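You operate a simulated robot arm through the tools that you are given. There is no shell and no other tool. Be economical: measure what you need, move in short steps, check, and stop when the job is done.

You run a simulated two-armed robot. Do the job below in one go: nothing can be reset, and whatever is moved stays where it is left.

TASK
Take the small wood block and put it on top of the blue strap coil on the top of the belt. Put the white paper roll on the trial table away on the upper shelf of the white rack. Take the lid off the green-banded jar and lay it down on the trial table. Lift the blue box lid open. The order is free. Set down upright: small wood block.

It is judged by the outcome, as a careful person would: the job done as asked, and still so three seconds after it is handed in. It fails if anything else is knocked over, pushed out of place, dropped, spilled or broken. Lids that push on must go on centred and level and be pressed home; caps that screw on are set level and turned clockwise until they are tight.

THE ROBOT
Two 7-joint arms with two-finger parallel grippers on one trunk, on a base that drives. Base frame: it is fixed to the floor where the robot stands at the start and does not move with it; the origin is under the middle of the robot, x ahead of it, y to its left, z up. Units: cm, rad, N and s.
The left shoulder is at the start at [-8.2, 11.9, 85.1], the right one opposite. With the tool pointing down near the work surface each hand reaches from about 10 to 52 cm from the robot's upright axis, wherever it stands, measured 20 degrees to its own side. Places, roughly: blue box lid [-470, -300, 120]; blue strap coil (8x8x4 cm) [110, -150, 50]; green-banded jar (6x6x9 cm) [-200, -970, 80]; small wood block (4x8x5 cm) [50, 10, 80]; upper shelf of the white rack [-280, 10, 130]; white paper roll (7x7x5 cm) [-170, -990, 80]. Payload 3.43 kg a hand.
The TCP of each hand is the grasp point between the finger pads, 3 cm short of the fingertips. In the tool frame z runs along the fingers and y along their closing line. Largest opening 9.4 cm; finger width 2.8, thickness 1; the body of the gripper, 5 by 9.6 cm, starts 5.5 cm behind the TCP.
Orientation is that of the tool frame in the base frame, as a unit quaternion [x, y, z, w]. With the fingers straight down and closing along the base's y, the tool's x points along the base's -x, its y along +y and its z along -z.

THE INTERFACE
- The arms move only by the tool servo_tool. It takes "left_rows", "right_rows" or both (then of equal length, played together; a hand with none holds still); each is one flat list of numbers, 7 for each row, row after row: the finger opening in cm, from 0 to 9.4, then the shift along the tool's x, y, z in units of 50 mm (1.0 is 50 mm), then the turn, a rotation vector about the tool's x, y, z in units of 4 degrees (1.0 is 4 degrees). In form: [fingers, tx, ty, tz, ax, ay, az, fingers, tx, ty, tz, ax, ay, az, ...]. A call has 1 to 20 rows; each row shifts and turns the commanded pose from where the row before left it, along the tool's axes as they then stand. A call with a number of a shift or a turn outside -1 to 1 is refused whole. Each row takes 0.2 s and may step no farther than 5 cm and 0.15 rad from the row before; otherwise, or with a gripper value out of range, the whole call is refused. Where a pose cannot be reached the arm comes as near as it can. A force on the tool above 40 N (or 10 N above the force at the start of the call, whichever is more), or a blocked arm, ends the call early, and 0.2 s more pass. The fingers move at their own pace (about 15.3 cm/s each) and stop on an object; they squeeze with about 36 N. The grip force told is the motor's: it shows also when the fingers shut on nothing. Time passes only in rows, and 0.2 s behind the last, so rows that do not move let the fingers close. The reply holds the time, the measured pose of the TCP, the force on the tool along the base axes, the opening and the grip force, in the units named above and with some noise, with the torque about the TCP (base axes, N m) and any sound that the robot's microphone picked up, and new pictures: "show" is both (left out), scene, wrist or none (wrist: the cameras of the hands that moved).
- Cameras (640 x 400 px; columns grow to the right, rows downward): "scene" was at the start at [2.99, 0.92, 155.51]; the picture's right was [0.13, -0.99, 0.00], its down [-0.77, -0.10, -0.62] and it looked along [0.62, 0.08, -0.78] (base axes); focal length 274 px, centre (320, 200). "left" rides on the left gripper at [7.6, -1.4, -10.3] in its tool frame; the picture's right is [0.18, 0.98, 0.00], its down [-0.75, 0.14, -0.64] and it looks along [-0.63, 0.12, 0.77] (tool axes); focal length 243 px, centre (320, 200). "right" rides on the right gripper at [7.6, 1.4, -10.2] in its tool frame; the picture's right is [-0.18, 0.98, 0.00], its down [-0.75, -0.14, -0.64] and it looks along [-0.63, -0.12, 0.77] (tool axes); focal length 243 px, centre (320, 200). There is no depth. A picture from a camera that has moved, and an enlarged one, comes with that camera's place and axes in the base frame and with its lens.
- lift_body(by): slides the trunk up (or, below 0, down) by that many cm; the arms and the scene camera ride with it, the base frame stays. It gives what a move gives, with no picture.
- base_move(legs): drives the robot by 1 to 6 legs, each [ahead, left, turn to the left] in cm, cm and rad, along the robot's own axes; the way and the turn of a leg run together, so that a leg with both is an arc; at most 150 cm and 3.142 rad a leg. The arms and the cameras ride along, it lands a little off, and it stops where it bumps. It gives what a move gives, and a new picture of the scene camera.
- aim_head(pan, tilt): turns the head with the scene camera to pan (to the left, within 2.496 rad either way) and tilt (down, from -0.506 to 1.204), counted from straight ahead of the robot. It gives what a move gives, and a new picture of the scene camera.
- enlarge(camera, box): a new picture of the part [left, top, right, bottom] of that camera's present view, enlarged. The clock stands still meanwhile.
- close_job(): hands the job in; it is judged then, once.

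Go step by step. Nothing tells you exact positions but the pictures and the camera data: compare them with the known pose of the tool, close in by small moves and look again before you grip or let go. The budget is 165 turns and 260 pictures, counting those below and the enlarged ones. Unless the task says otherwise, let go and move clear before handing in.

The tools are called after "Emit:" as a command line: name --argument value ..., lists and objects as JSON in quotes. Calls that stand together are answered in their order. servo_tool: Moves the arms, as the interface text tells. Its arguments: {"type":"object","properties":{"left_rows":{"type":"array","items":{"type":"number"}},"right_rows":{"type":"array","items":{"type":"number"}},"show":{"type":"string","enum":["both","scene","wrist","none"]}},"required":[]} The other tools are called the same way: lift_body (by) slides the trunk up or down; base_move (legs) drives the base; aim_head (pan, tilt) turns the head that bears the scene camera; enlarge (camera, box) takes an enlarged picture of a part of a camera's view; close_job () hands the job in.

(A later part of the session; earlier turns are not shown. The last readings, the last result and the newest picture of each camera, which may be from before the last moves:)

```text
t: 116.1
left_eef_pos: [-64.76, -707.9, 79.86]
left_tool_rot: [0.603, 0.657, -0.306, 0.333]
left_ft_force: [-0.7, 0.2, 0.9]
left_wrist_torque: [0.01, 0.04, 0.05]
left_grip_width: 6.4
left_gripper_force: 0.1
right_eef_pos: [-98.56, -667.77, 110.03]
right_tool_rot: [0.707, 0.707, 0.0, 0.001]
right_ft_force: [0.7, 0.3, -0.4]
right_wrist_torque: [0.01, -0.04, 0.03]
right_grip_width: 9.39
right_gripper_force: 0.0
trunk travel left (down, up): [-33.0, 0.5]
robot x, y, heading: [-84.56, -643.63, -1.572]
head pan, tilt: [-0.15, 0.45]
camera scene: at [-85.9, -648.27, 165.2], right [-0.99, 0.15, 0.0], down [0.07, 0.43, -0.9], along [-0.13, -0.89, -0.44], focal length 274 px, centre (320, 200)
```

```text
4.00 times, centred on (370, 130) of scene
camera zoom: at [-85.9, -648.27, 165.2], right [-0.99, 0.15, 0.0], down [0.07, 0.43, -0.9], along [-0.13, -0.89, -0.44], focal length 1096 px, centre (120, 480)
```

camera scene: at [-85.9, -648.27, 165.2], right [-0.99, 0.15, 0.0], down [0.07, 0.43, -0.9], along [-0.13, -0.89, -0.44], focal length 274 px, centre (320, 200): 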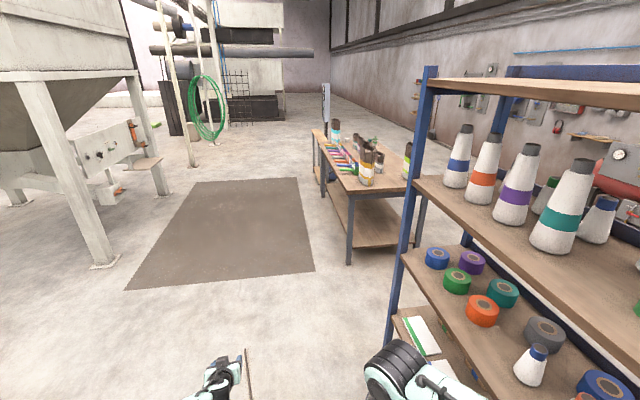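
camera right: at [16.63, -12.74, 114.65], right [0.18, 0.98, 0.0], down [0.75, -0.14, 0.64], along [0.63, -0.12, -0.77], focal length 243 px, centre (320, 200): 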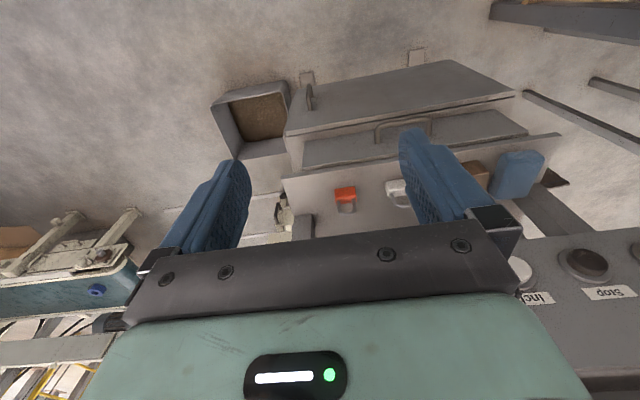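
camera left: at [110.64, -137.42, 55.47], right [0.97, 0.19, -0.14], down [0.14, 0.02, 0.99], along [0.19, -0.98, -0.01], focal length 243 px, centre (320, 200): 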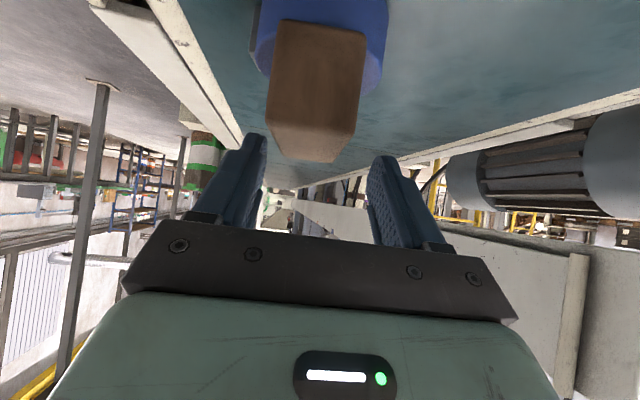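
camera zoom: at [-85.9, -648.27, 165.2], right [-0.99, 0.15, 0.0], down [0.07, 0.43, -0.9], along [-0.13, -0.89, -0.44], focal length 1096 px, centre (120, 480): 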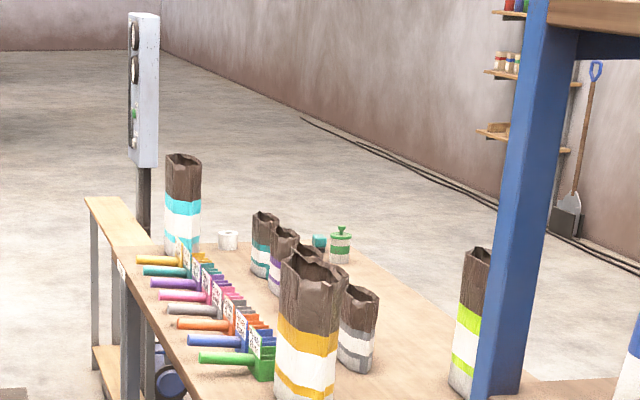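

The green-banded jar (~[-197,-960]) and white roll (~[-167,-975]) stand at the table's far (south) end. I'll drive on along the aisle and look at that end.

Emit:
base_move --legs '[[150, 0, 0], [0, 14, 0], [120, 0, 0]]'

Emit:
aim_head --pan -0.7 --tilt 0.6

```text
t: 130.6
left_eef_pos: [-53.92, -977.39, 79.88]
left_tool_rot: [0.608, 0.652, -0.309, 0.33]
left_ft_force: [0.4, 0.4, 0.2]
left_wrist_torque: [-0.04, -0.02, 0.01]
left_grip_width: 6.4
left_gripper_force: 0.1
right_eef_pos: [-86.96, -936.94, 110.08]
right_tool_rot: [0.713, 0.701, 0.0, 0.001]
right_ft_force: [-0.6, -0.4, -0.5]
right_wrist_torque: [-0.01, 0.01, 0.0]
right_grip_width: 9.38
right_gripper_force: 0.2
trunk travel left (down, up): [-33.0, 0.5]
robot x, y, heading: [-72.72, -912.94, -1.585]
head pan, tilt: [-0.15, 0.45]
camera scene: at [-74.11, -917.46, 165.2], right [-0.99, 0.16, 0.0], down [0.07, 0.43, -0.9], along [-0.15, -0.89, -0.44], focal length 274 px, centre (320, 200)
```

scene: 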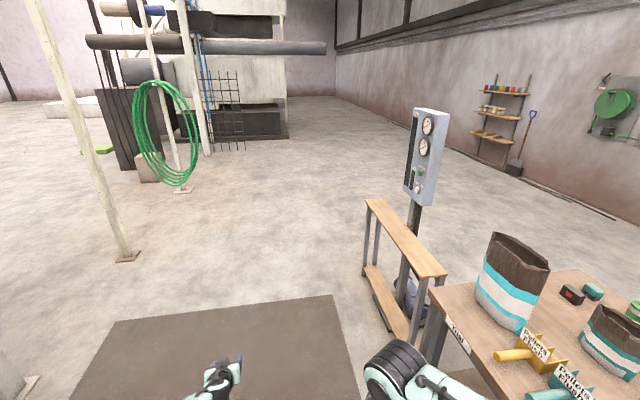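

```text
t: 131.6
left_eef_pos: [-53.8, -977.21, 79.89]
left_tool_rot: [0.608, 0.652, -0.31, 0.331]
left_ft_force: [0.5, -0.9, 0.4]
left_wrist_torque: [0.04, 0.0, 0.03]
left_grip_width: 6.39
left_gripper_force: 0.0
right_eef_pos: [-87.06, -936.81, 110.14]
right_tool_rot: [0.713, 0.701, 0.0, 0.001]
right_ft_force: [0.4, -0.5, 0.6]
right_wrist_torque: [0.01, 0.04, -0.01]
right_grip_width: 9.42
right_gripper_force: 0.1
trunk travel left (down, up): [-33.0, 0.5]
robot x, y, heading: [-72.37, -912.85, -1.579]
head pan, tilt: [-0.7, 0.6]
camera scene: at [-78.39, -915.08, 163.85], right [-0.76, 0.66, 0.0], down [0.37, 0.43, -0.83], along [-0.54, -0.62, -0.56], focal length 274 px, centre (320, 200)
```

scene: 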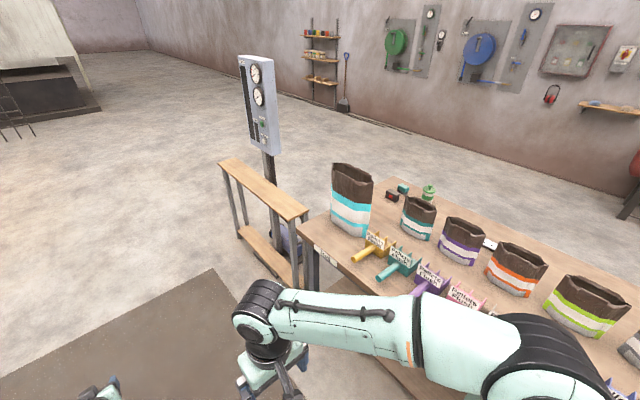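

A narrow bench and a gauge post stand south of the table; the jar is near the SW corner. I'll circle around the south to the west side and look from there.

Emit:
base_move --legs '[[150, 0, 0], [110, 0, 0], [0, -150, 0]]'

Emit:
aim_head --pan -2.3 --tilt 0.5

```text
t: 157.2
left_eef_pos: [-206.62, -1234.36, 79.98]
left_tool_rot: [0.603, 0.657, -0.306, 0.334]
left_ft_force: [0.7, -0.7, -0.8]
left_wrist_torque: [0.02, 0.04, -0.02]
left_grip_width: 6.39
left_gripper_force: 0.0
right_eef_pos: [-240.47, -1194.47, 110.0]
right_tool_rot: [0.707, 0.707, 0.0, 0.0]
right_ft_force: [0.6, -0.7, -0.5]
right_wrist_torque: [0.0, 0.05, -0.02]
right_grip_width: 9.42
right_gripper_force: 0.0
trunk travel left (down, up): [-33.0, 0.5]
robot x, y, heading: [-226.2, -1169.86, -1.57]
head pan, tilt: [-0.7, 0.6]
camera scene: at [-232.2, -1172.46, 163.85], right [-0.76, 0.64, 0.0], down [0.36, 0.43, -0.83], along [-0.53, -0.63, -0.56], focal length 274 px, centre (320, 200)
```

scene: 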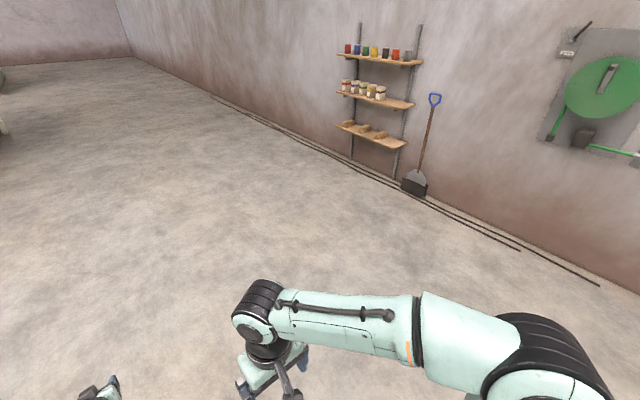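

```text
t: 158.9
left_eef_pos: [-206.72, -1234.41, 79.85]
left_tool_rot: [0.604, 0.656, -0.307, 0.333]
left_ft_force: [-0.2, 0.1, 0.8]
left_wrist_torque: [0.0, 0.02, 0.01]
left_grip_width: 6.41
left_gripper_force: 0.0
right_eef_pos: [-240.35, -1194.31, 109.96]
right_tool_rot: [0.707, 0.707, 0.0, 0.0]
right_ft_force: [0.4, -0.2, 0.3]
right_wrist_torque: [0.0, -0.01, -0.03]
right_grip_width: 9.37
right_gripper_force: 0.2
trunk travel left (down, up): [-33.0, 0.5]
robot x, y, heading: [-226.23, -1170.2, -1.57]
head pan, tilt: [-2.3, 0.499]
camera scene: at [-233.28, -1159.64, 164.76], right [0.67, 0.75, 0.0], down [0.36, -0.32, -0.88], along [-0.65, 0.58, -0.48], focal length 274 px, centre (320, 200)
```

scene: 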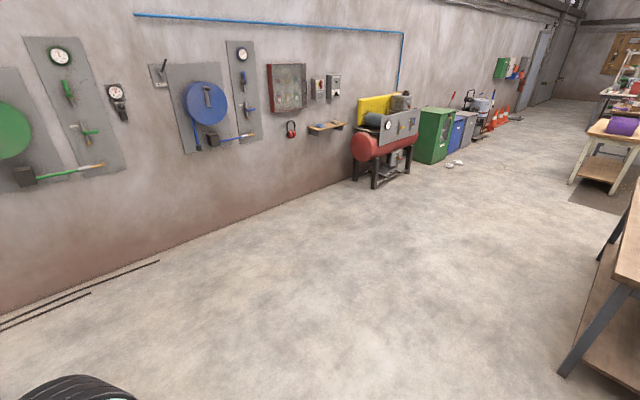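

Turning to face north, toward the table's end.

Emit:
base_move --legs '[[0, 0, -3.14]]'

Emit:
aim_head --pan -0.2 --tilt 0.55

```text
t: 166.8
left_eef_pos: [-243.7, -1105.23, 79.91]
left_tool_rot: [0.646, -0.614, -0.328, -0.312]
left_ft_force: [0.8, -0.4, 0.2]
left_wrist_torque: [-0.04, 0.0, 0.04]
left_grip_width: 6.4
left_gripper_force: 0.1
right_eef_pos: [-211.43, -1146.29, 110.05]
right_tool_rot: [-0.694, 0.72, 0.001, 0.001]
right_ft_force: [-0.5, -0.1, -0.1]
right_wrist_torque: [0.01, 0.0, 0.01]
right_grip_width: 9.4
right_gripper_force: 0.0
trunk travel left (down, up): [-33.0, 0.5]
robot x, y, heading: [-226.28, -1170.27, 1.534]
head pan, tilt: [-2.3, 0.499]
camera scene: at [-220.09, -1180.95, 164.76], right [-0.69, -0.72, 0.0], down [-0.35, 0.33, -0.88], along [0.63, -0.61, -0.48], focal length 274 px, centre (320, 200)
```

scene: 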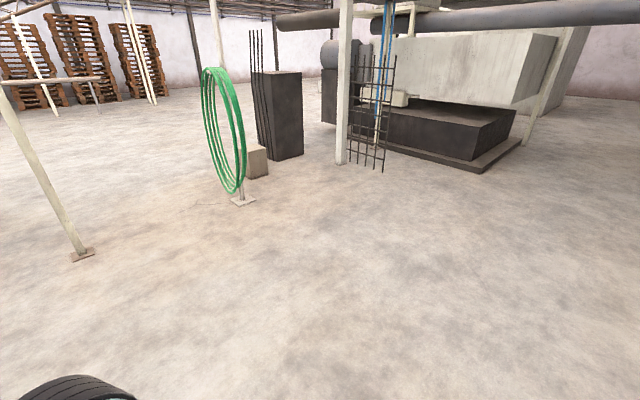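

```text
t: 168.8
left_eef_pos: [-243.7, -1105.07, 79.93]
left_tool_rot: [0.646, -0.615, -0.327, -0.313]
left_ft_force: [0.3, 0.1, -0.1]
left_wrist_torque: [0.0, -0.01, 0.0]
left_grip_width: 6.42
left_gripper_force: 0.1
right_eef_pos: [-211.37, -1146.24, 109.95]
right_tool_rot: [-0.695, 0.719, 0.0, 0.001]
right_ft_force: [0.7, -0.5, 0.0]
right_wrist_torque: [0.0, 0.02, -0.01]
right_grip_width: 9.41
right_gripper_force: 0.1
trunk travel left (down, up): [-33.0, 0.5]
robot x, y, heading: [-226.03, -1170.12, 1.533]
head pan, tilt: [-0.201, 0.55]
camera scene: at [-224.55, -1165.92, 164.3], right [0.97, -0.23, 0.0], down [-0.12, -0.51, -0.85], along [0.2, 0.83, -0.52], focal length 274 px, centre (320, 200)
```

scene: 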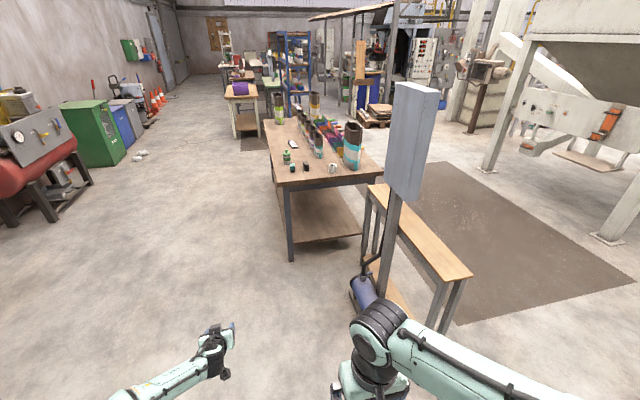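

Emit:
enlarge --camera "scene" --box '[250, 80, 410, 180]'

Emit:
enlarge --camera "scene" --box '[260, 160, 500, 310]'

```text
4.00 times, centred on (330, 130) of scene
camera zoom: at [-224.55, -1165.92, 164.3], right [0.97, -0.23, 0.0], down [-0.12, -0.51, -0.85], along [0.2, 0.83, -0.52], focal length 1096 px, centre (280, 480)
```

zoom: 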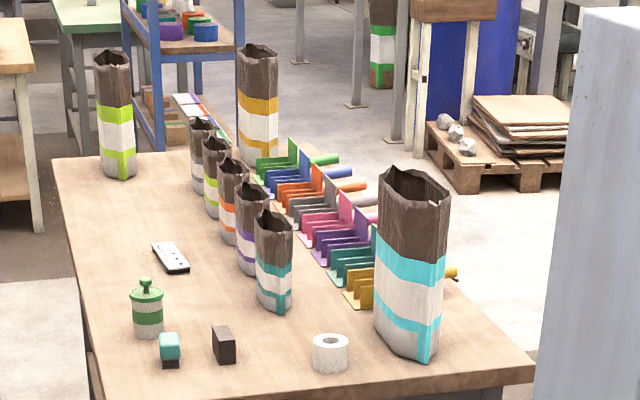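

```text
2.67 times, centred on (380, 235) of scene
camera zoom: at [-224.55, -1165.92, 164.3], right [0.97, -0.23, 0.0], down [-0.12, -0.51, -0.85], along [0.2, 0.83, -0.52], focal length 731 px, centre (160, 107)
```

zoom: 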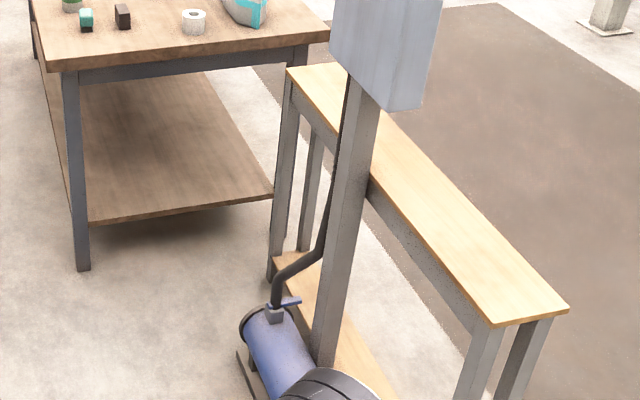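

I can see everything: jar ≈[-203,-963], roll ≈[-172,-986], table edges at y≈-997 (south) and x≈-214 (west). First I'll bring the left hand back to pointing down near the body.

Emit:
servo_tool --left_rows '[9, -0.041, 0, -0.552, 0, 1, 0, 9, -0.003, 0, -0.553, 0, 1, 0, 9, 0.035, 0, -0.552, 0, 1, 0, 9, 0.075, 0, -0.548, 0, 1, 0, 9, 0.112, 0, -0.542, 0, 1, 0, 9, 0.149, 0, -0.533, 0, 1, 0, 9, 0.187, 0, -0.521, 0, 1, 0, 9, 0.222, 0, -0.506, 0, 1, 0, 9, 0.257, 0, -0.489, 0, 1, 0, 9, 0.291, 0, -0.471, 0, 1, 0, 9, 0.323, 0, -0.45, 0, 1, 0, 9, 0.354, 0, -0.426, 0, 1, 0, 9, 0.382, 0, -0.4, 0, 1, 0, 9, 0.41, 0, -0.372, 0, 0.43, 0, 9, 0, 0, 0, 0, 0, 0.575, 9, 0, 0, 0, 0, 0, 0.575]' --show "scene"

```text
t: 172.2
left_eef_pos: [-242.16, -1134.63, 105.17]
left_tool_rot: [-0.696, 0.718, 0.0, 0.001]
left_ft_force: [0.3, 0.1, -0.5]
left_wrist_torque: [-0.01, 0.01, -0.05]
left_grip_width: 9.02
left_gripper_force: 0.1
right_eef_pos: [-211.42, -1146.4, 110.02]
right_tool_rot: [-0.695, 0.719, 0.001, 0.001]
right_ft_force: [0.6, 0.6, 1.1]
right_wrist_torque: [-0.02, -0.02, 0.0]
right_grip_width: 9.39
right_gripper_force: 0.2
trunk travel left (down, up): [-33.0, 0.5]
robot x, y, heading: [-226.71, -1169.88, 1.537]
head pan, tilt: [-0.201, 0.55]
camera scene: at [-224.55, -1165.93, 164.3], right [0.97, -0.23, 0.0], down [-0.12, -0.51, -0.85], along [0.2, 0.83, -0.52], focal length 274 px, centre (320, 200)
```

scene: 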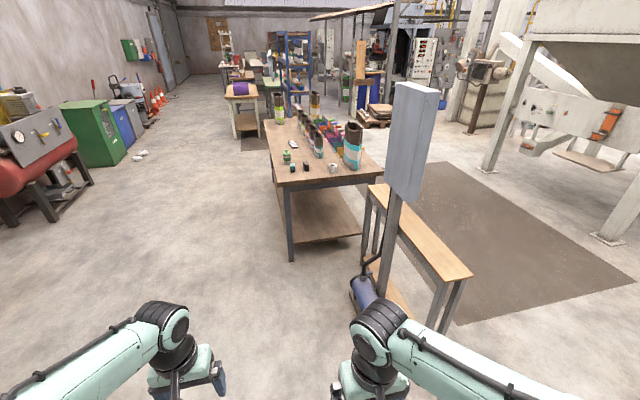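

Now driving round to the table's west side, facing east with the jar ahead.

Emit:
base_move --legs '[[0, 68, 0], [150, 0, 0], [58, 0, 0], [0, 0, -1.535], [20, 0, 0]]'

Emit:
aim_head --pan 0.0 --tilt 0.75

```text
t: 193.4
left_eef_pos: [-232.93, -944.77, 105.06]
left_tool_rot: [-0.003, 1.0, -0.001, 0.001]
left_ft_force: [0.4, -1.1, 0.3]
left_wrist_torque: [0.02, 0.01, -0.01]
left_grip_width: 9.01
left_gripper_force: 0.0
right_eef_pos: [-243.5, -975.9, 110.0]
right_tool_rot: [-0.001, 1.0, 0.001, 0.001]
right_ft_force: [0.0, -0.2, 0.2]
right_wrist_torque: [0.02, -0.03, 0.01]
right_grip_width: 9.41
right_gripper_force: 0.0
trunk travel left (down, up): [-33.0, 0.5]
robot x, y, heading: [-268.44, -962.05, 0.0]
head pan, tilt: [-0.201, 0.55]
camera scene: at [-263.65, -963.66, 164.28], right [-0.2, -0.98, 0.0], down [-0.51, 0.1, -0.85], along [0.84, -0.17, -0.52], focal length 274 px, centre (320, 200)
```

scene: 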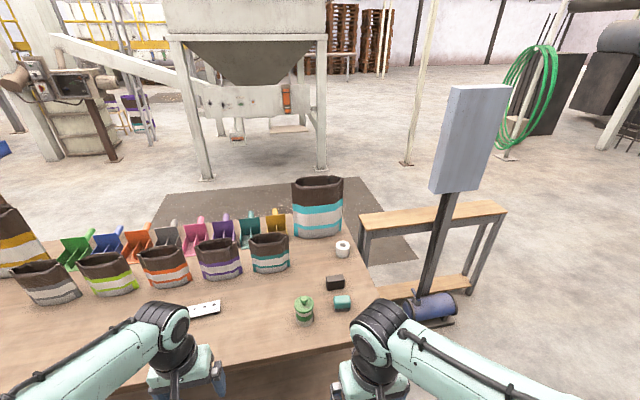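

```text
t: 194.1
left_eef_pos: [-232.97, -944.48, 105.12]
left_tool_rot: [-0.003, 1.0, 0.0, 0.001]
left_ft_force: [-0.4, -0.1, 1.3]
left_wrist_torque: [-0.04, -0.02, 0.02]
left_grip_width: 9.04
left_gripper_force: 0.1
right_eef_pos: [-243.5, -975.92, 110.04]
right_tool_rot: [0.0, 1.0, 0.0, 0.0]
right_ft_force: [0.6, 0.7, -0.4]
right_wrist_torque: [-0.02, 0.0, -0.02]
right_grip_width: 9.39
right_gripper_force: 0.0
trunk travel left (down, up): [-33.0, 0.5]
robot x, y, heading: [-267.7, -961.87, -0.001]
head pan, tilt: [0.0, 0.75]
camera scene: at [-264.1, -961.88, 162.57], right [0.0, -1.0, 0.0], down [-0.68, 0.0, -0.73], along [0.73, 0.0, -0.68], focal length 274 px, centre (320, 200)
```

scene: 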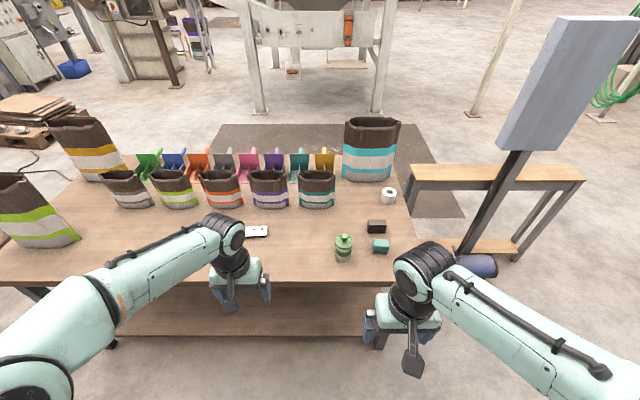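

The jar is at about [-202, -971] and the roll at [-171, -993]. I'll move 20 cm closer and take a close look at the jar.

Emit:
base_move --legs '[[20, 0, 0]]'

Emit:
enlarge --camera "scene" --box '[280, 200, 440, 300]'

Emit:
enlarge --camera "right" --box '[160, 0, 480, 200]'

```text
t: 195.7
left_eef_pos: [-213.13, -944.8, 105.08]
left_tool_rot: [-0.002, 1.0, 0.0, 0.001]
left_ft_force: [-0.4, 0.6, 0.4]
left_wrist_torque: [0.0, -0.02, 0.03]
left_grip_width: 8.99
left_gripper_force: 0.0
right_eef_pos: [-224.0, -975.93, 110.09]
right_tool_rot: [0.001, 1.0, 0.0, 0.0]
right_ft_force: [-1.0, 0.6, -0.8]
right_wrist_torque: [0.01, 0.0, 0.02]
right_grip_width: 9.37
right_gripper_force: 0.1
trunk travel left (down, up): [-33.0, 0.5]
robot x, y, heading: [-248.46, -961.84, -0.003]
head pan, tilt: [0.0, 0.75]
camera scene: at [-244.46, -961.88, 162.54], right [0.0, -1.0, 0.0], down [-0.68, 0.0, -0.73], along [0.73, 0.0, -0.68], focal length 274 px, centre (320, 200)
```

scene: 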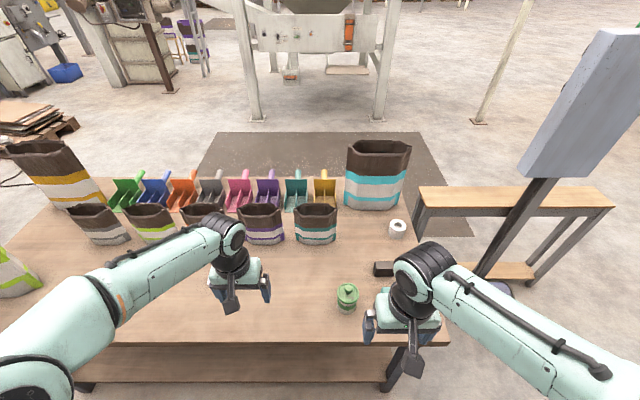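

```text
4.00 times, centred on (360, 250) of scene
camera zoom: at [-244.46, -961.88, 162.54], right [0.0, -1.0, 0.0], down [-0.68, 0.0, -0.73], along [0.73, 0.0, -0.68], focal length 1096 px, centre (160, 0)
```

zoom: 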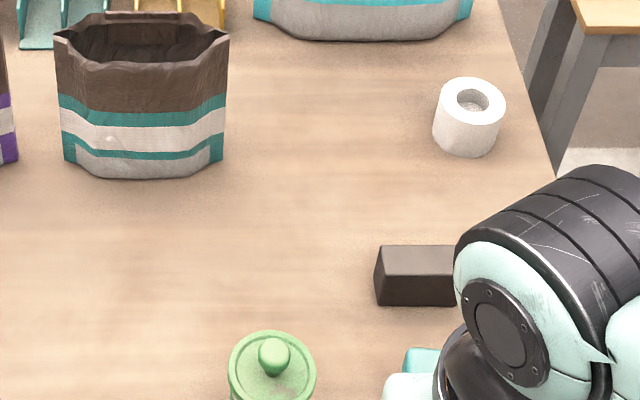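

```text
2.00 times, centred on (320, 100) of right
camera zoom: at [-231.58, -974.54, 120.2], right [0.19, 0.98, 0.0], down [0.75, -0.14, 0.64], along [0.63, -0.12, -0.77], focal length 485 px, centre (320, 400)
```

zoom: 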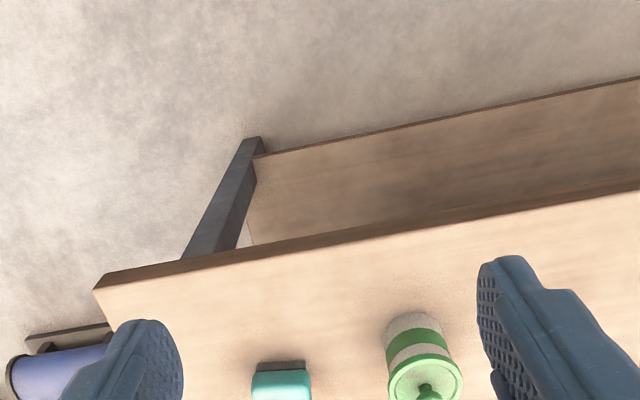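

The lid knob top triangulates to about [-203.4, -970.3, 87.5]. I'll bring the right hand above it with the fingers pointing down.

Emit:
servo_tool --right_rows '[5, -0.687, 0.187, 0.467, 0, 0, 0, 5, -0.687, 0.187, 0.467, 0, 0, 0, 5, -0.687, 0.187, 0.467, 0, 0, 0, 5, -0.687, 0.187, 0.467, 0, 0, 0, 5, -0.687, 0.187, 0.467, 0, 0, 0, 5, -0.687, 0.187, 0.467, 0, 0, 0, 5, 0, 0, 0, 0, 0, 0]'

Emit:
enlarge --camera "right" --box '[200, 80, 440, 230]'

```text
t: 197.3
left_eef_pos: [-213.24, -944.76, 105.06]
left_tool_rot: [-0.002, 1.0, -0.001, 0.002]
left_ft_force: [-1.4, 1.0, -0.1]
left_wrist_torque: [0.02, -0.03, -0.01]
left_grip_width: 8.99
left_gripper_force: 0.2
right_eef_pos: [-203.31, -970.14, 96.08]
right_tool_rot: [0.001, 1.0, -0.001, 0.001]
right_ft_force: [-0.8, -0.6, -0.1]
right_wrist_torque: [0.0, -0.01, 0.02]
right_grip_width: 5.02
right_gripper_force: 0.0
trunk travel left (down, up): [-33.0, 0.5]
robot x, y, heading: [-248.15, -961.64, -0.004]
head pan, tilt: [0.0, 0.75]
camera scene: at [-244.5, -961.91, 162.56], right [0.0, -1.0, 0.0], down [-0.68, 0.0, -0.73], along [0.73, 0.0, -0.68], focal length 274 px, centre (320, 200)
camera right: at [-210.98, -968.78, 106.37], right [0.19, 0.98, 0.0], down [0.75, -0.14, 0.64], along [0.63, -0.12, -0.77], focal length 243 px, centre (320, 200)
```

scene: 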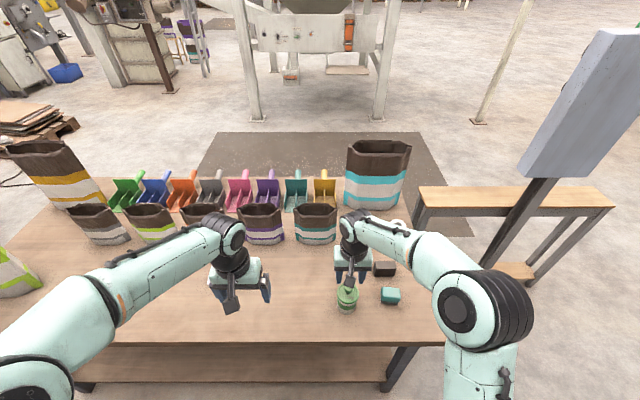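
right: 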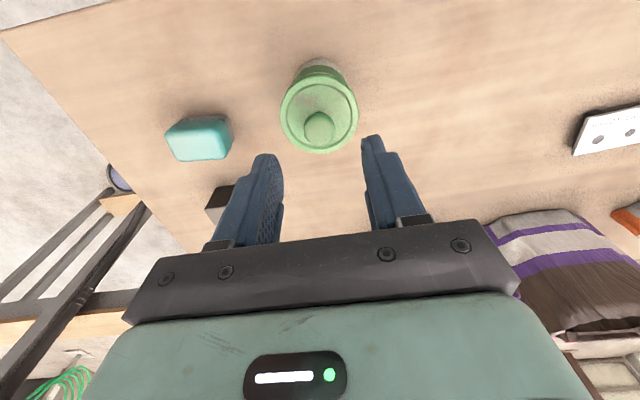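

```text
2.67 times, centred on (320, 155) of right
camera zoom: at [-210.98, -968.78, 106.37], right [0.19, 0.98, 0.0], down [0.75, -0.14, 0.64], along [0.63, -0.12, -0.77], focal length 647 px, centre (320, 320)
```

zoom: 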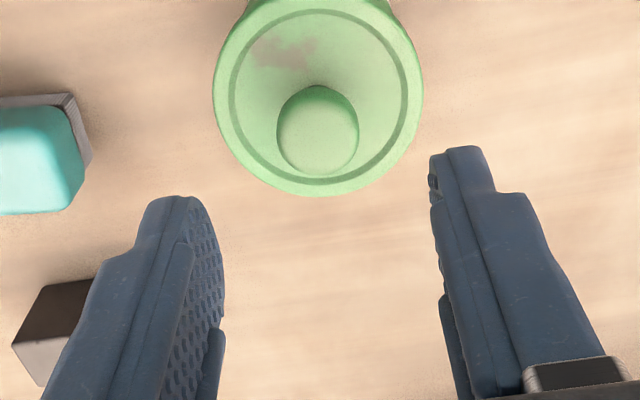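

The knob is nearly centred between the fingers. I'll lower 4 cm with a small x correction and look again.

Emit:
servo_tool --right_rows '[5, -0.06, -0.03, 0.4, 0, 0, 0, 5, -0.06, -0.03, 0.4, 0, 0, 0, 5, 0, 0, 0, 0, 0, 0]'

Emit:
enlarge --camera "scene" --box '[290, 230, 410, 305]'

```text
t: 198.1
left_eef_pos: [-213.28, -944.7, 104.99]
left_tool_rot: [-0.001, 1.0, -0.001, 0.001]
left_ft_force: [-0.5, 0.5, 0.7]
left_wrist_torque: [-0.01, -0.01, -0.03]
left_grip_width: 9.0
left_gripper_force: 0.1
right_eef_pos: [-202.57, -970.61, 92.09]
right_tool_rot: [0.001, 1.0, 0.0, 0.0]
right_ft_force: [-0.3, 0.3, -0.9]
right_wrist_torque: [0.01, -0.01, -0.01]
right_grip_width: 5.0
right_gripper_force: 0.0
trunk travel left (down, up): [-33.0, 0.5]
robot x, y, heading: [-248.08, -961.78, 0.003]
head pan, tilt: [0.0, 0.75]
camera scene: at [-244.44, -961.88, 162.56], right [0.0, -1.0, 0.0], down [-0.68, 0.0, -0.73], along [0.73, 0.0, -0.68], focal length 274 px, centre (320, 200)
camera right: at [-210.27, -969.2, 102.34], right [0.18, 0.98, 0.0], down [0.75, -0.14, 0.64], along [0.63, -0.12, -0.77], focal length 243 px, centre (320, 200)
```

scene: 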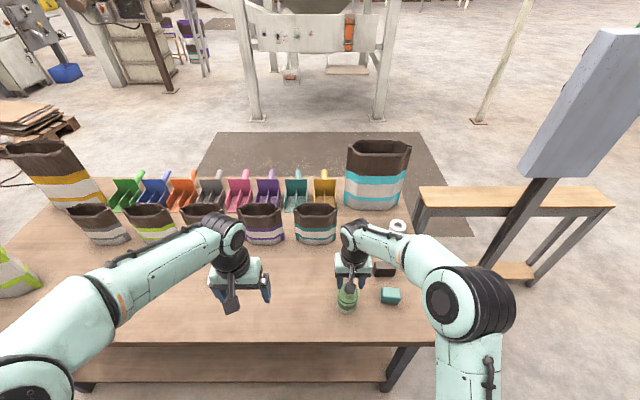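
right: 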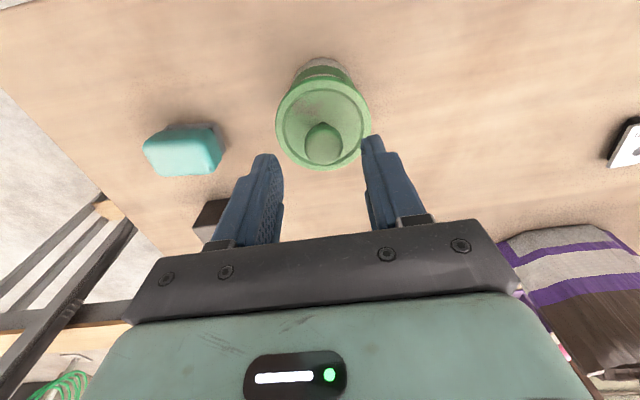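

```text
5.33 times, centred on (350, 268) of scene
camera zoom: at [-244.44, -961.88, 162.56], right [0.0, -1.0, 0.0], down [-0.68, 0.0, -0.73], along [0.73, 0.0, -0.68], focal length 1462 px, centre (160, -160)
```

zoom: 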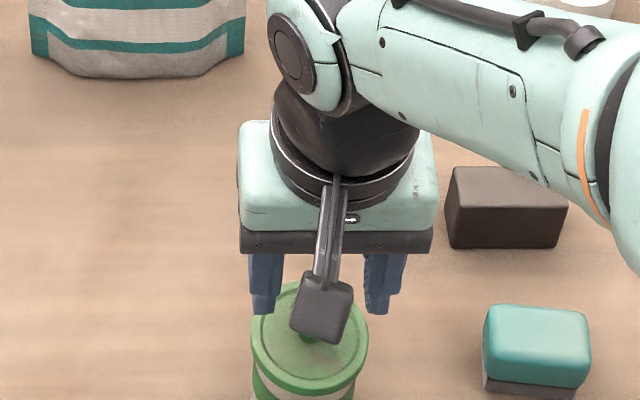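

Lid plane is at z≈87, centre (-204.2, -970.2), with the knob up to ~89.7. I'll shift back 1.6 cm, lower 1.4 cm and check.

Emit:
servo_tool --right_rows '[5, 0.32, 0.08, 0, 0, 0, 0, 5, 0, 0, 0.14, 0, 0, 0, 5, 0, 0, 0.14, 0, 0, 0, 5, 0, 0, 0, 0, 0, 0]' --show "wrist"

Emit:
enlarge --camera "scene" --box '[290, 230, 410, 305]'

```text
t: 199.1
left_eef_pos: [-213.19, -944.7, 105.21]
left_tool_rot: [-0.002, 1.0, -0.001, 0.001]
left_ft_force: [-0.5, -0.4, -0.2]
left_wrist_torque: [-0.03, 0.01, 0.01]
left_grip_width: 9.01
left_gripper_force: 0.0
right_eef_pos: [-204.24, -970.23, 90.49]
right_tool_rot: [0.0, 1.0, 0.001, 0.001]
right_ft_force: [0.5, 0.8, 0.6]
right_wrist_torque: [-0.05, 0.01, 0.02]
right_grip_width: 4.98
right_gripper_force: 0.1
trunk travel left (down, up): [-33.0, 0.5]
robot x, y, heading: [-247.95, -961.6, -0.002]
head pan, tilt: [0.0, 0.75]
camera right: at [-211.9, -968.82, 100.7], right [0.19, 0.98, 0.0], down [0.75, -0.14, 0.64], along [0.63, -0.12, -0.77], focal length 243 px, centre (320, 200)
```

right: 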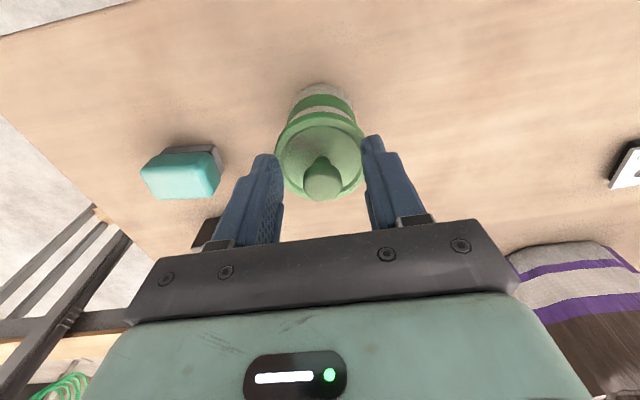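

```text
5.33 times, centred on (350, 268) of scene
camera zoom: at [-244.44, -961.88, 162.56], right [0.0, -1.0, 0.0], down [-0.68, 0.0, -0.73], along [0.73, 0.0, -0.68], focal length 1462 px, centre (160, -160)
```

zoom: 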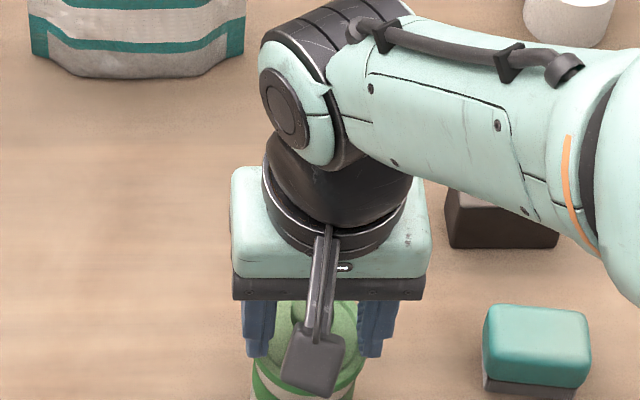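

Alignment checks out: knob head at z≈89.8 on the tool axis, and the fingertips 5 mm above the lid. Closing on the knob and lifting 1 cm.

Emit:
servo_tool --right_rows '[0, 0, 0, 0, 0, 0, 0, 0, 0, 0, 0, 0, 0, 0, 0, 0, 0, 0, 0, 0, 0]' --show "none"

Emit:
servo_tool --right_rows '[0, 0, 0, -0.1, 0, 0, 0, 0, 0, 0, -0.1, 0, 0, 0, 0, 0, 0, 0, 0, 0, 0]' --show "wrist"

Emit:
enlarge --camera "scene" --box '[290, 230, 410, 305]'

```text
t: 199.9
left_eef_pos: [-213.22, -944.69, 105.15]
left_tool_rot: [-0.002, 1.0, -0.001, 0.001]
left_ft_force: [-0.7, 0.5, 0.3]
left_wrist_torque: [0.03, -0.02, -0.01]
left_grip_width: 9.0
left_gripper_force: 0.1
right_eef_pos: [-204.23, -970.17, 90.58]
right_tool_rot: [0.002, 1.0, 0.0, 0.001]
right_ft_force: [0.0, -0.2, 0.7]
right_wrist_torque: [0.03, -0.02, -0.01]
right_grip_width: 2.16
right_gripper_force: 35.9
trunk travel left (down, up): [-33.0, 0.5]
robot x, y, heading: [-248.17, -961.95, -0.004]
head pan, tilt: [0.0, 0.75]
heard: snap
```

```text
t: 200.7
left_eef_pos: [-213.27, -944.64, 105.06]
left_tool_rot: [-0.001, 1.0, -0.001, 0.001]
left_ft_force: [0.4, -0.3, 0.8]
left_wrist_torque: [0.0, -0.01, 0.0]
left_grip_width: 8.99
left_gripper_force: 0.0
right_eef_pos: [-204.23, -970.25, 91.58]
right_tool_rot: [0.001, 1.0, 0.0, 0.001]
right_ft_force: [0.8, 0.0, -0.9]
right_wrist_torque: [-0.02, -0.01, -0.02]
right_grip_width: 2.17
right_gripper_force: 35.8
trunk travel left (down, up): [-33.0, 0.5]
robot x, y, heading: [-248.28, -961.68, -0.002]
head pan, tilt: [0.0, 0.75]
camera right: at [-211.87, -968.79, 101.73], right [0.19, 0.98, 0.0], down [0.75, -0.14, 0.64], along [0.63, -0.12, -0.77], focal length 243 px, centre (320, 200)
```

right: 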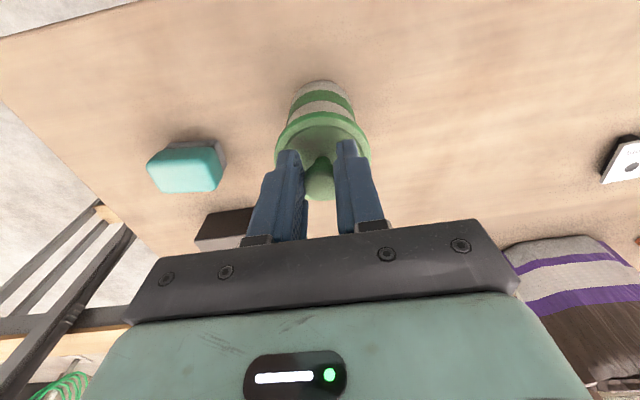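

```text
5.33 times, centred on (350, 268) of scene
camera zoom: at [-244.42, -961.88, 162.56], right [0.0, -1.0, 0.0], down [-0.68, 0.0, -0.73], along [0.73, 0.0, -0.68], focal length 1462 px, centre (160, -160)
```

zoom: 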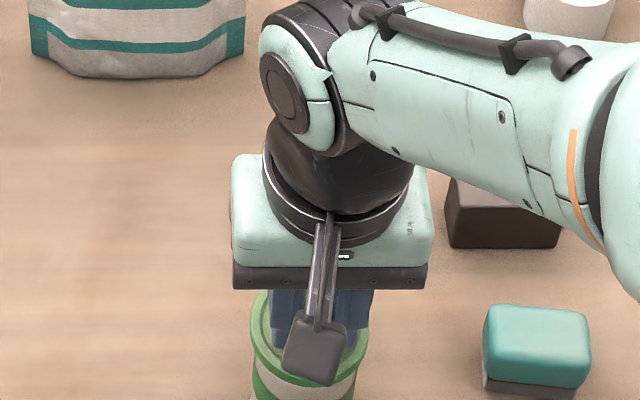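

A snap was heard on closing, probably the lid's fit releasing. I'll lift 2 cm more and check whether the jar stays behind.

Emit:
servo_tool --right_rows '[0, 0, 0, -0.1, 0, 0, 0, 0, 0, 0, -0.1, 0, 0, 0, 0, 0, 0, -0.1, 0, 0, 0, 0, 0, 0, -0.1, 0, 0, 0, 0, 0, 0, 0, 0, 0, 0]' --show "wrist"

Emit:
enlarge --camera "scene" --box '[290, 230, 410, 305]'

Emit:
enlarge --camera "right" --box '[240, 50, 400, 150]'

```text
t: 201.9
left_eef_pos: [-213.16, -944.61, 105.22]
left_tool_rot: [-0.002, 1.0, -0.001, 0.0]
left_ft_force: [-0.2, 0.1, 0.9]
left_wrist_torque: [0.0, 0.02, -0.01]
left_grip_width: 9.0
left_gripper_force: 0.0
right_eef_pos: [-204.33, -970.23, 93.6]
right_tool_rot: [0.001, 1.0, 0.001, 0.002]
right_ft_force: [0.2, -0.3, -0.1]
right_wrist_torque: [0.04, 0.01, 0.03]
right_grip_width: 2.17
right_gripper_force: 35.9
trunk travel left (down, up): [-33.0, 0.5]
robot x, y, heading: [-248.04, -961.91, 0.005]
head pan, tilt: [0.0, 0.75]
camera right: at [-211.9, -968.85, 103.8], right [0.19, 0.98, 0.0], down [0.75, -0.14, 0.64], along [0.63, -0.12, -0.77], focal length 243 px, centre (320, 200)
```

right: 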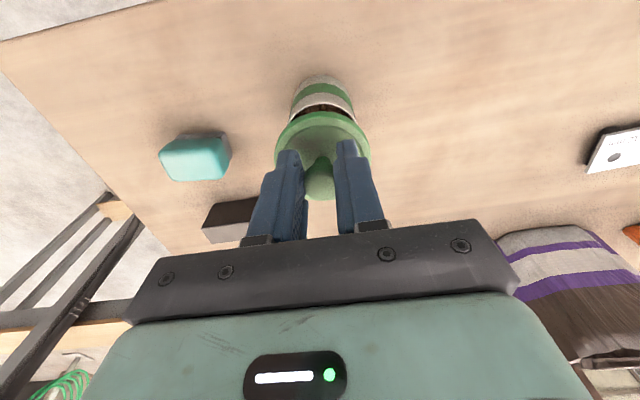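

```text
5.33 times, centred on (350, 268) of scene
camera zoom: at [-244.42, -961.88, 162.56], right [0.0, -1.0, 0.0], down [-0.68, 0.0, -0.73], along [0.73, 0.0, -0.68], focal length 1462 px, centre (160, -160)
```

zoom: 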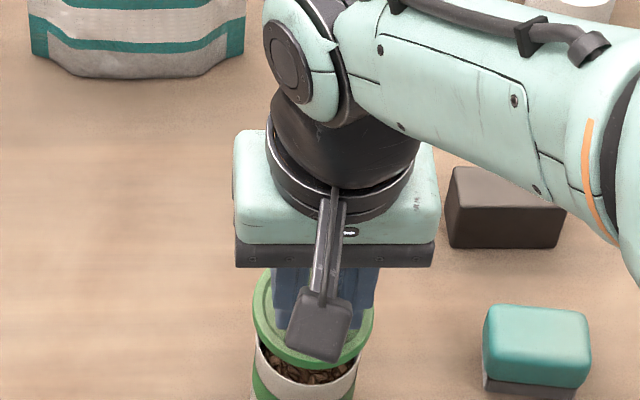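

```text
4.00 times, centred on (320, 100) of right
camera zoom: at [-211.9, -968.85, 103.8], right [0.19, 0.98, 0.0], down [0.75, -0.14, 0.64], along [0.63, -0.12, -0.77], focal length 970 px, centre (320, 600)
```

zoom: 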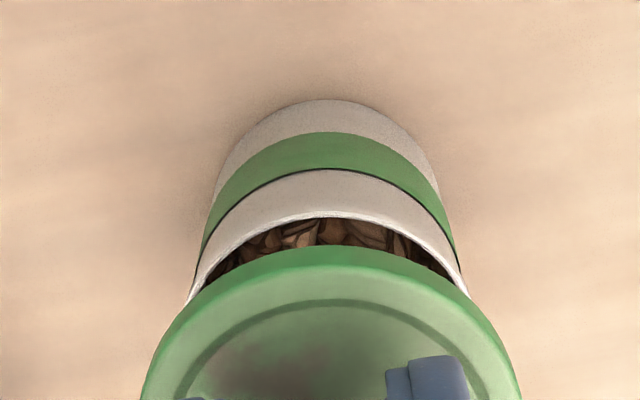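

The lid is off and the jar stands with its contents. I'll raise it, carry it 14 cm to my left to the clear spot, and move the left hand out of the way.

Emit:
servo_tool --left_rows '[9, 0.1, 0.6, -0.1, 0, 0, 0, 9, 0.1, 0.6, -0.1, 0, 0, 0, 9, 0.1, 0.6, 0, 0, 0, 0, 9, 0.1, 0.6, 0, 0, 0, 9, 0, 0, 0, 0, 0, 0, 9, 0, 0, 0, 0, 0, 0]' --right_rows '[0, 0, 0, -0.35, 0, 0, 0, 0, 0, 0, -0.35, 0, 0, 0, 0, 0.05, 0.7, 0, 0, 0, 0, 0, 0.05, 0.7, 0, 0, 0, 0, 0, 0.05, 0.7, 0, 0, 0, 0, 0, 0.05, 0.7, 0, 0, 0, 0]' --show "both"

```text
refused: rows must hold 7 numbers for each row
```

Emit:
servo_tool --left_rows '[9, 0.1, 0.6, -0.1, 0, 0, 0, 9, 0.1, 0.6, -0.1, 0, 0, 0, 9, 0.1, 0.6, 0, 0, 0, 0, 9, 0.1, 0.6, 0, 0, 0, 0, 9, 0, 0, 0, 0, 0, 0, 9, 0, 0, 0, 0, 0, 0]' --right_rows '[0, 0, 0, -0.35, 0, 0, 0, 0, 0, 0, -0.35, 0, 0, 0, 0, 0.05, 0.7, 0, 0, 0, 0, 0, 0.05, 0.7, 0, 0, 0, 0, 0, 0.05, 0.7, 0, 0, 0, 0, 0, 0.05, 0.7, 0, 0, 0, 0]' --show "both"

```text
t: 203.3
left_eef_pos: [-215.2, -932.62, 106.05]
left_tool_rot: [-0.003, 1.0, -0.001, 0.001]
left_ft_force: [0.2, 0.4, 0.0]
left_wrist_torque: [0.0, 0.01, -0.02]
left_grip_width: 8.99
left_gripper_force: 0.0
right_eef_pos: [-205.32, -956.14, 97.17]
right_tool_rot: [0.001, 1.0, -0.001, 0.0]
right_ft_force: [-0.3, 0.3, 0.1]
right_wrist_torque: [0.0, -0.02, 0.01]
right_grip_width: 2.2
right_gripper_force: 36.5
trunk travel left (down, up): [-33.0, 0.5]
robot x, y, heading: [-248.48, -962.16, -0.005]
head pan, tilt: [0.0, 0.75]
camera scene: at [-244.43, -961.75, 162.56], right [0.0, -1.0, 0.0], down [-0.68, 0.0, -0.73], along [0.73, 0.0, -0.68], focal length 274 px, centre (320, 200)
camera right: at [-213.0, -954.76, 107.37], right [0.19, 0.98, 0.0], down [0.75, -0.14, 0.64], along [0.63, -0.12, -0.77], focal length 243 px, centre (320, 200)
camera left: at [-222.82, -934.17, 116.42], right [-0.19, 0.98, 0.0], down [0.75, 0.14, 0.64], along [0.63, 0.12, -0.77], focal length 243 px, centre (320, 200)
```

scene: 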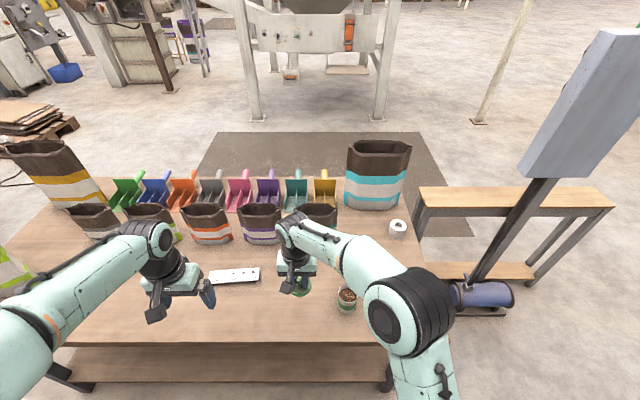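
right: 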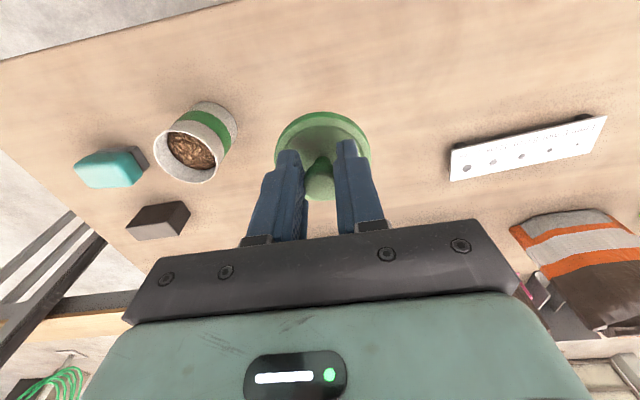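
left: 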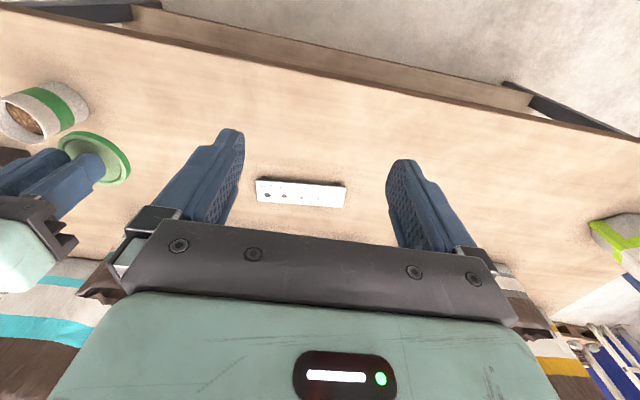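

Emit:
servo_tool --right_rows '[0, 0, 0, 0.5, 0, 0, 0, 0, 0, 0, 0.5, 0, 0, 0, 0, 0, 0, 0.5, 0, 0, 0, 0, 0, 0, 0.5, 0, 0, 0, 0, 0, 0, 0, 0, 0, 0]' --show "wrist"

Emit:
enlarge --camera "scene" --box '[250, 240, 390, 328]'

```text
t: 204.5
left_eef_pos: [-215.29, -932.83, 106.2]
left_tool_rot: [-0.001, 1.0, -0.001, 0.0]
left_ft_force: [0.5, -0.4, 0.3]
left_wrist_torque: [-0.02, 0.01, -0.02]
left_grip_width: 9.02
left_gripper_force: 0.1
right_eef_pos: [-205.02, -956.46, 87.03]
right_tool_rot: [0.001, 1.0, 0.0, 0.001]
right_ft_force: [-0.1, 0.6, 0.1]
right_wrist_torque: [-0.02, 0.01, 0.01]
right_grip_width: 2.18
right_gripper_force: 36.6
trunk travel left (down, up): [-33.0, 0.5]
robot x, y, heading: [-248.38, -961.7, 0.0]
head pan, tilt: [0.0, 0.75]
camera right: at [-212.72, -955.0, 97.17], right [0.19, 0.98, 0.0], down [0.75, -0.14, 0.64], along [0.63, -0.12, -0.77], focal length 243 px, centre (320, 200)
```

right: 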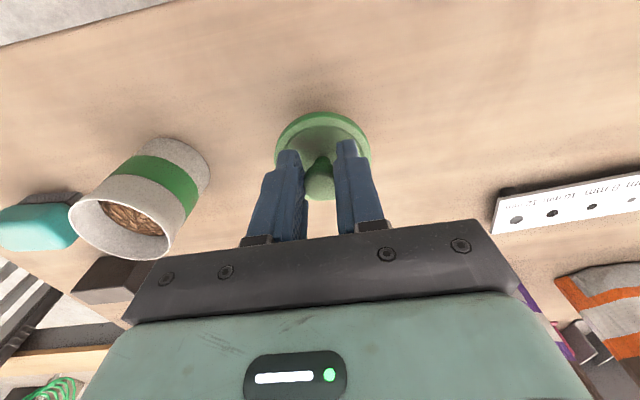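

```text
4.55 times, centred on (320, 284) of scene
camera zoom: at [-244.44, -961.9, 162.56], right [0.0, -1.0, 0.0], down [-0.68, 0.0, -0.73], along [0.73, 0.0, -0.68], focal length 1246 px, centre (320, -182)
```

zoom: 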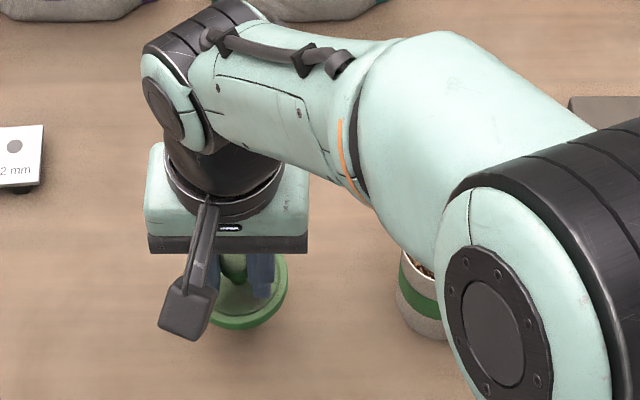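

The lid is about 4 cm above the table. Lowering 3 cm then in small steps.

Emit:
servo_tool --right_rows '[0, 0, 0, 0.3, 0, 0, 0, 0, 0, 0, 0.2, 0, 0, 0, 0, 0, 0, 0.1, 0, 0, 0, 0, 0, 0, 0, 0, 0, 0]' --show "wrist"

Emit:
servo_tool --right_rows '[0, 0, 0, 0.06, 0, 0, 0, 0, 0, 0, 0, 0, 0, 0]' --show "none"

```text
t: 205.5
left_eef_pos: [-215.24, -932.72, 106.08]
left_tool_rot: [-0.001, 1.0, 0.0, 0.001]
left_ft_force: [-0.5, -0.7, -0.3]
left_wrist_torque: [0.02, -0.03, 0.0]
left_grip_width: 8.98
left_gripper_force: 0.1
right_eef_pos: [-205.26, -956.32, 84.02]
right_tool_rot: [0.001, 1.0, 0.0, 0.0]
right_ft_force: [0.0, -0.4, -0.1]
right_wrist_torque: [0.01, 0.02, 0.04]
right_grip_width: 2.17
right_gripper_force: 36.2
trunk travel left (down, up): [-33.0, 0.5]
robot x, y, heading: [-248.18, -961.58, -0.003]
head pan, tilt: [0.0, 0.75]
camera right: at [-212.84, -954.92, 94.21], right [0.19, 0.98, 0.0], down [0.75, -0.14, 0.64], along [0.63, -0.12, -0.77], focal length 243 px, centre (320, 200)
```

right: 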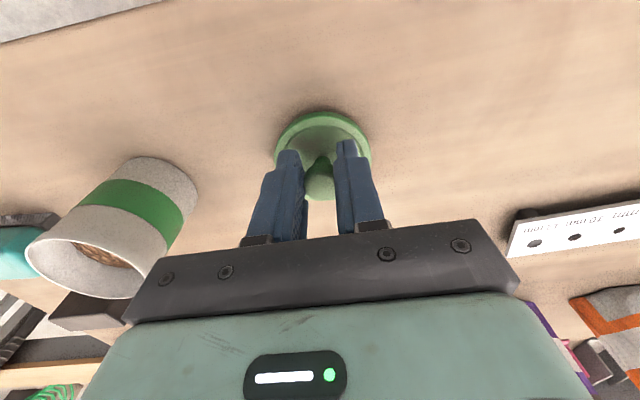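

```text
t: 206.1
left_eef_pos: [-215.24, -932.76, 106.14]
left_tool_rot: [-0.002, 1.0, -0.001, 0.001]
left_ft_force: [0.0, 0.0, 0.4]
left_wrist_torque: [0.02, 0.04, 0.02]
left_grip_width: 9.01
left_gripper_force: 0.0
right_eef_pos: [-205.2, -956.32, 83.74]
right_tool_rot: [0.001, 1.0, 0.0, 0.001]
right_ft_force: [-1.2, -0.1, -0.2]
right_wrist_torque: [0.01, -0.04, -0.01]
right_grip_width: 2.16
right_gripper_force: 35.9
trunk travel left (down, up): [-33.0, 0.5]
robot x, y, heading: [-248.35, -961.45, -0.0]
head pan, tilt: [0.0, 0.75]
```

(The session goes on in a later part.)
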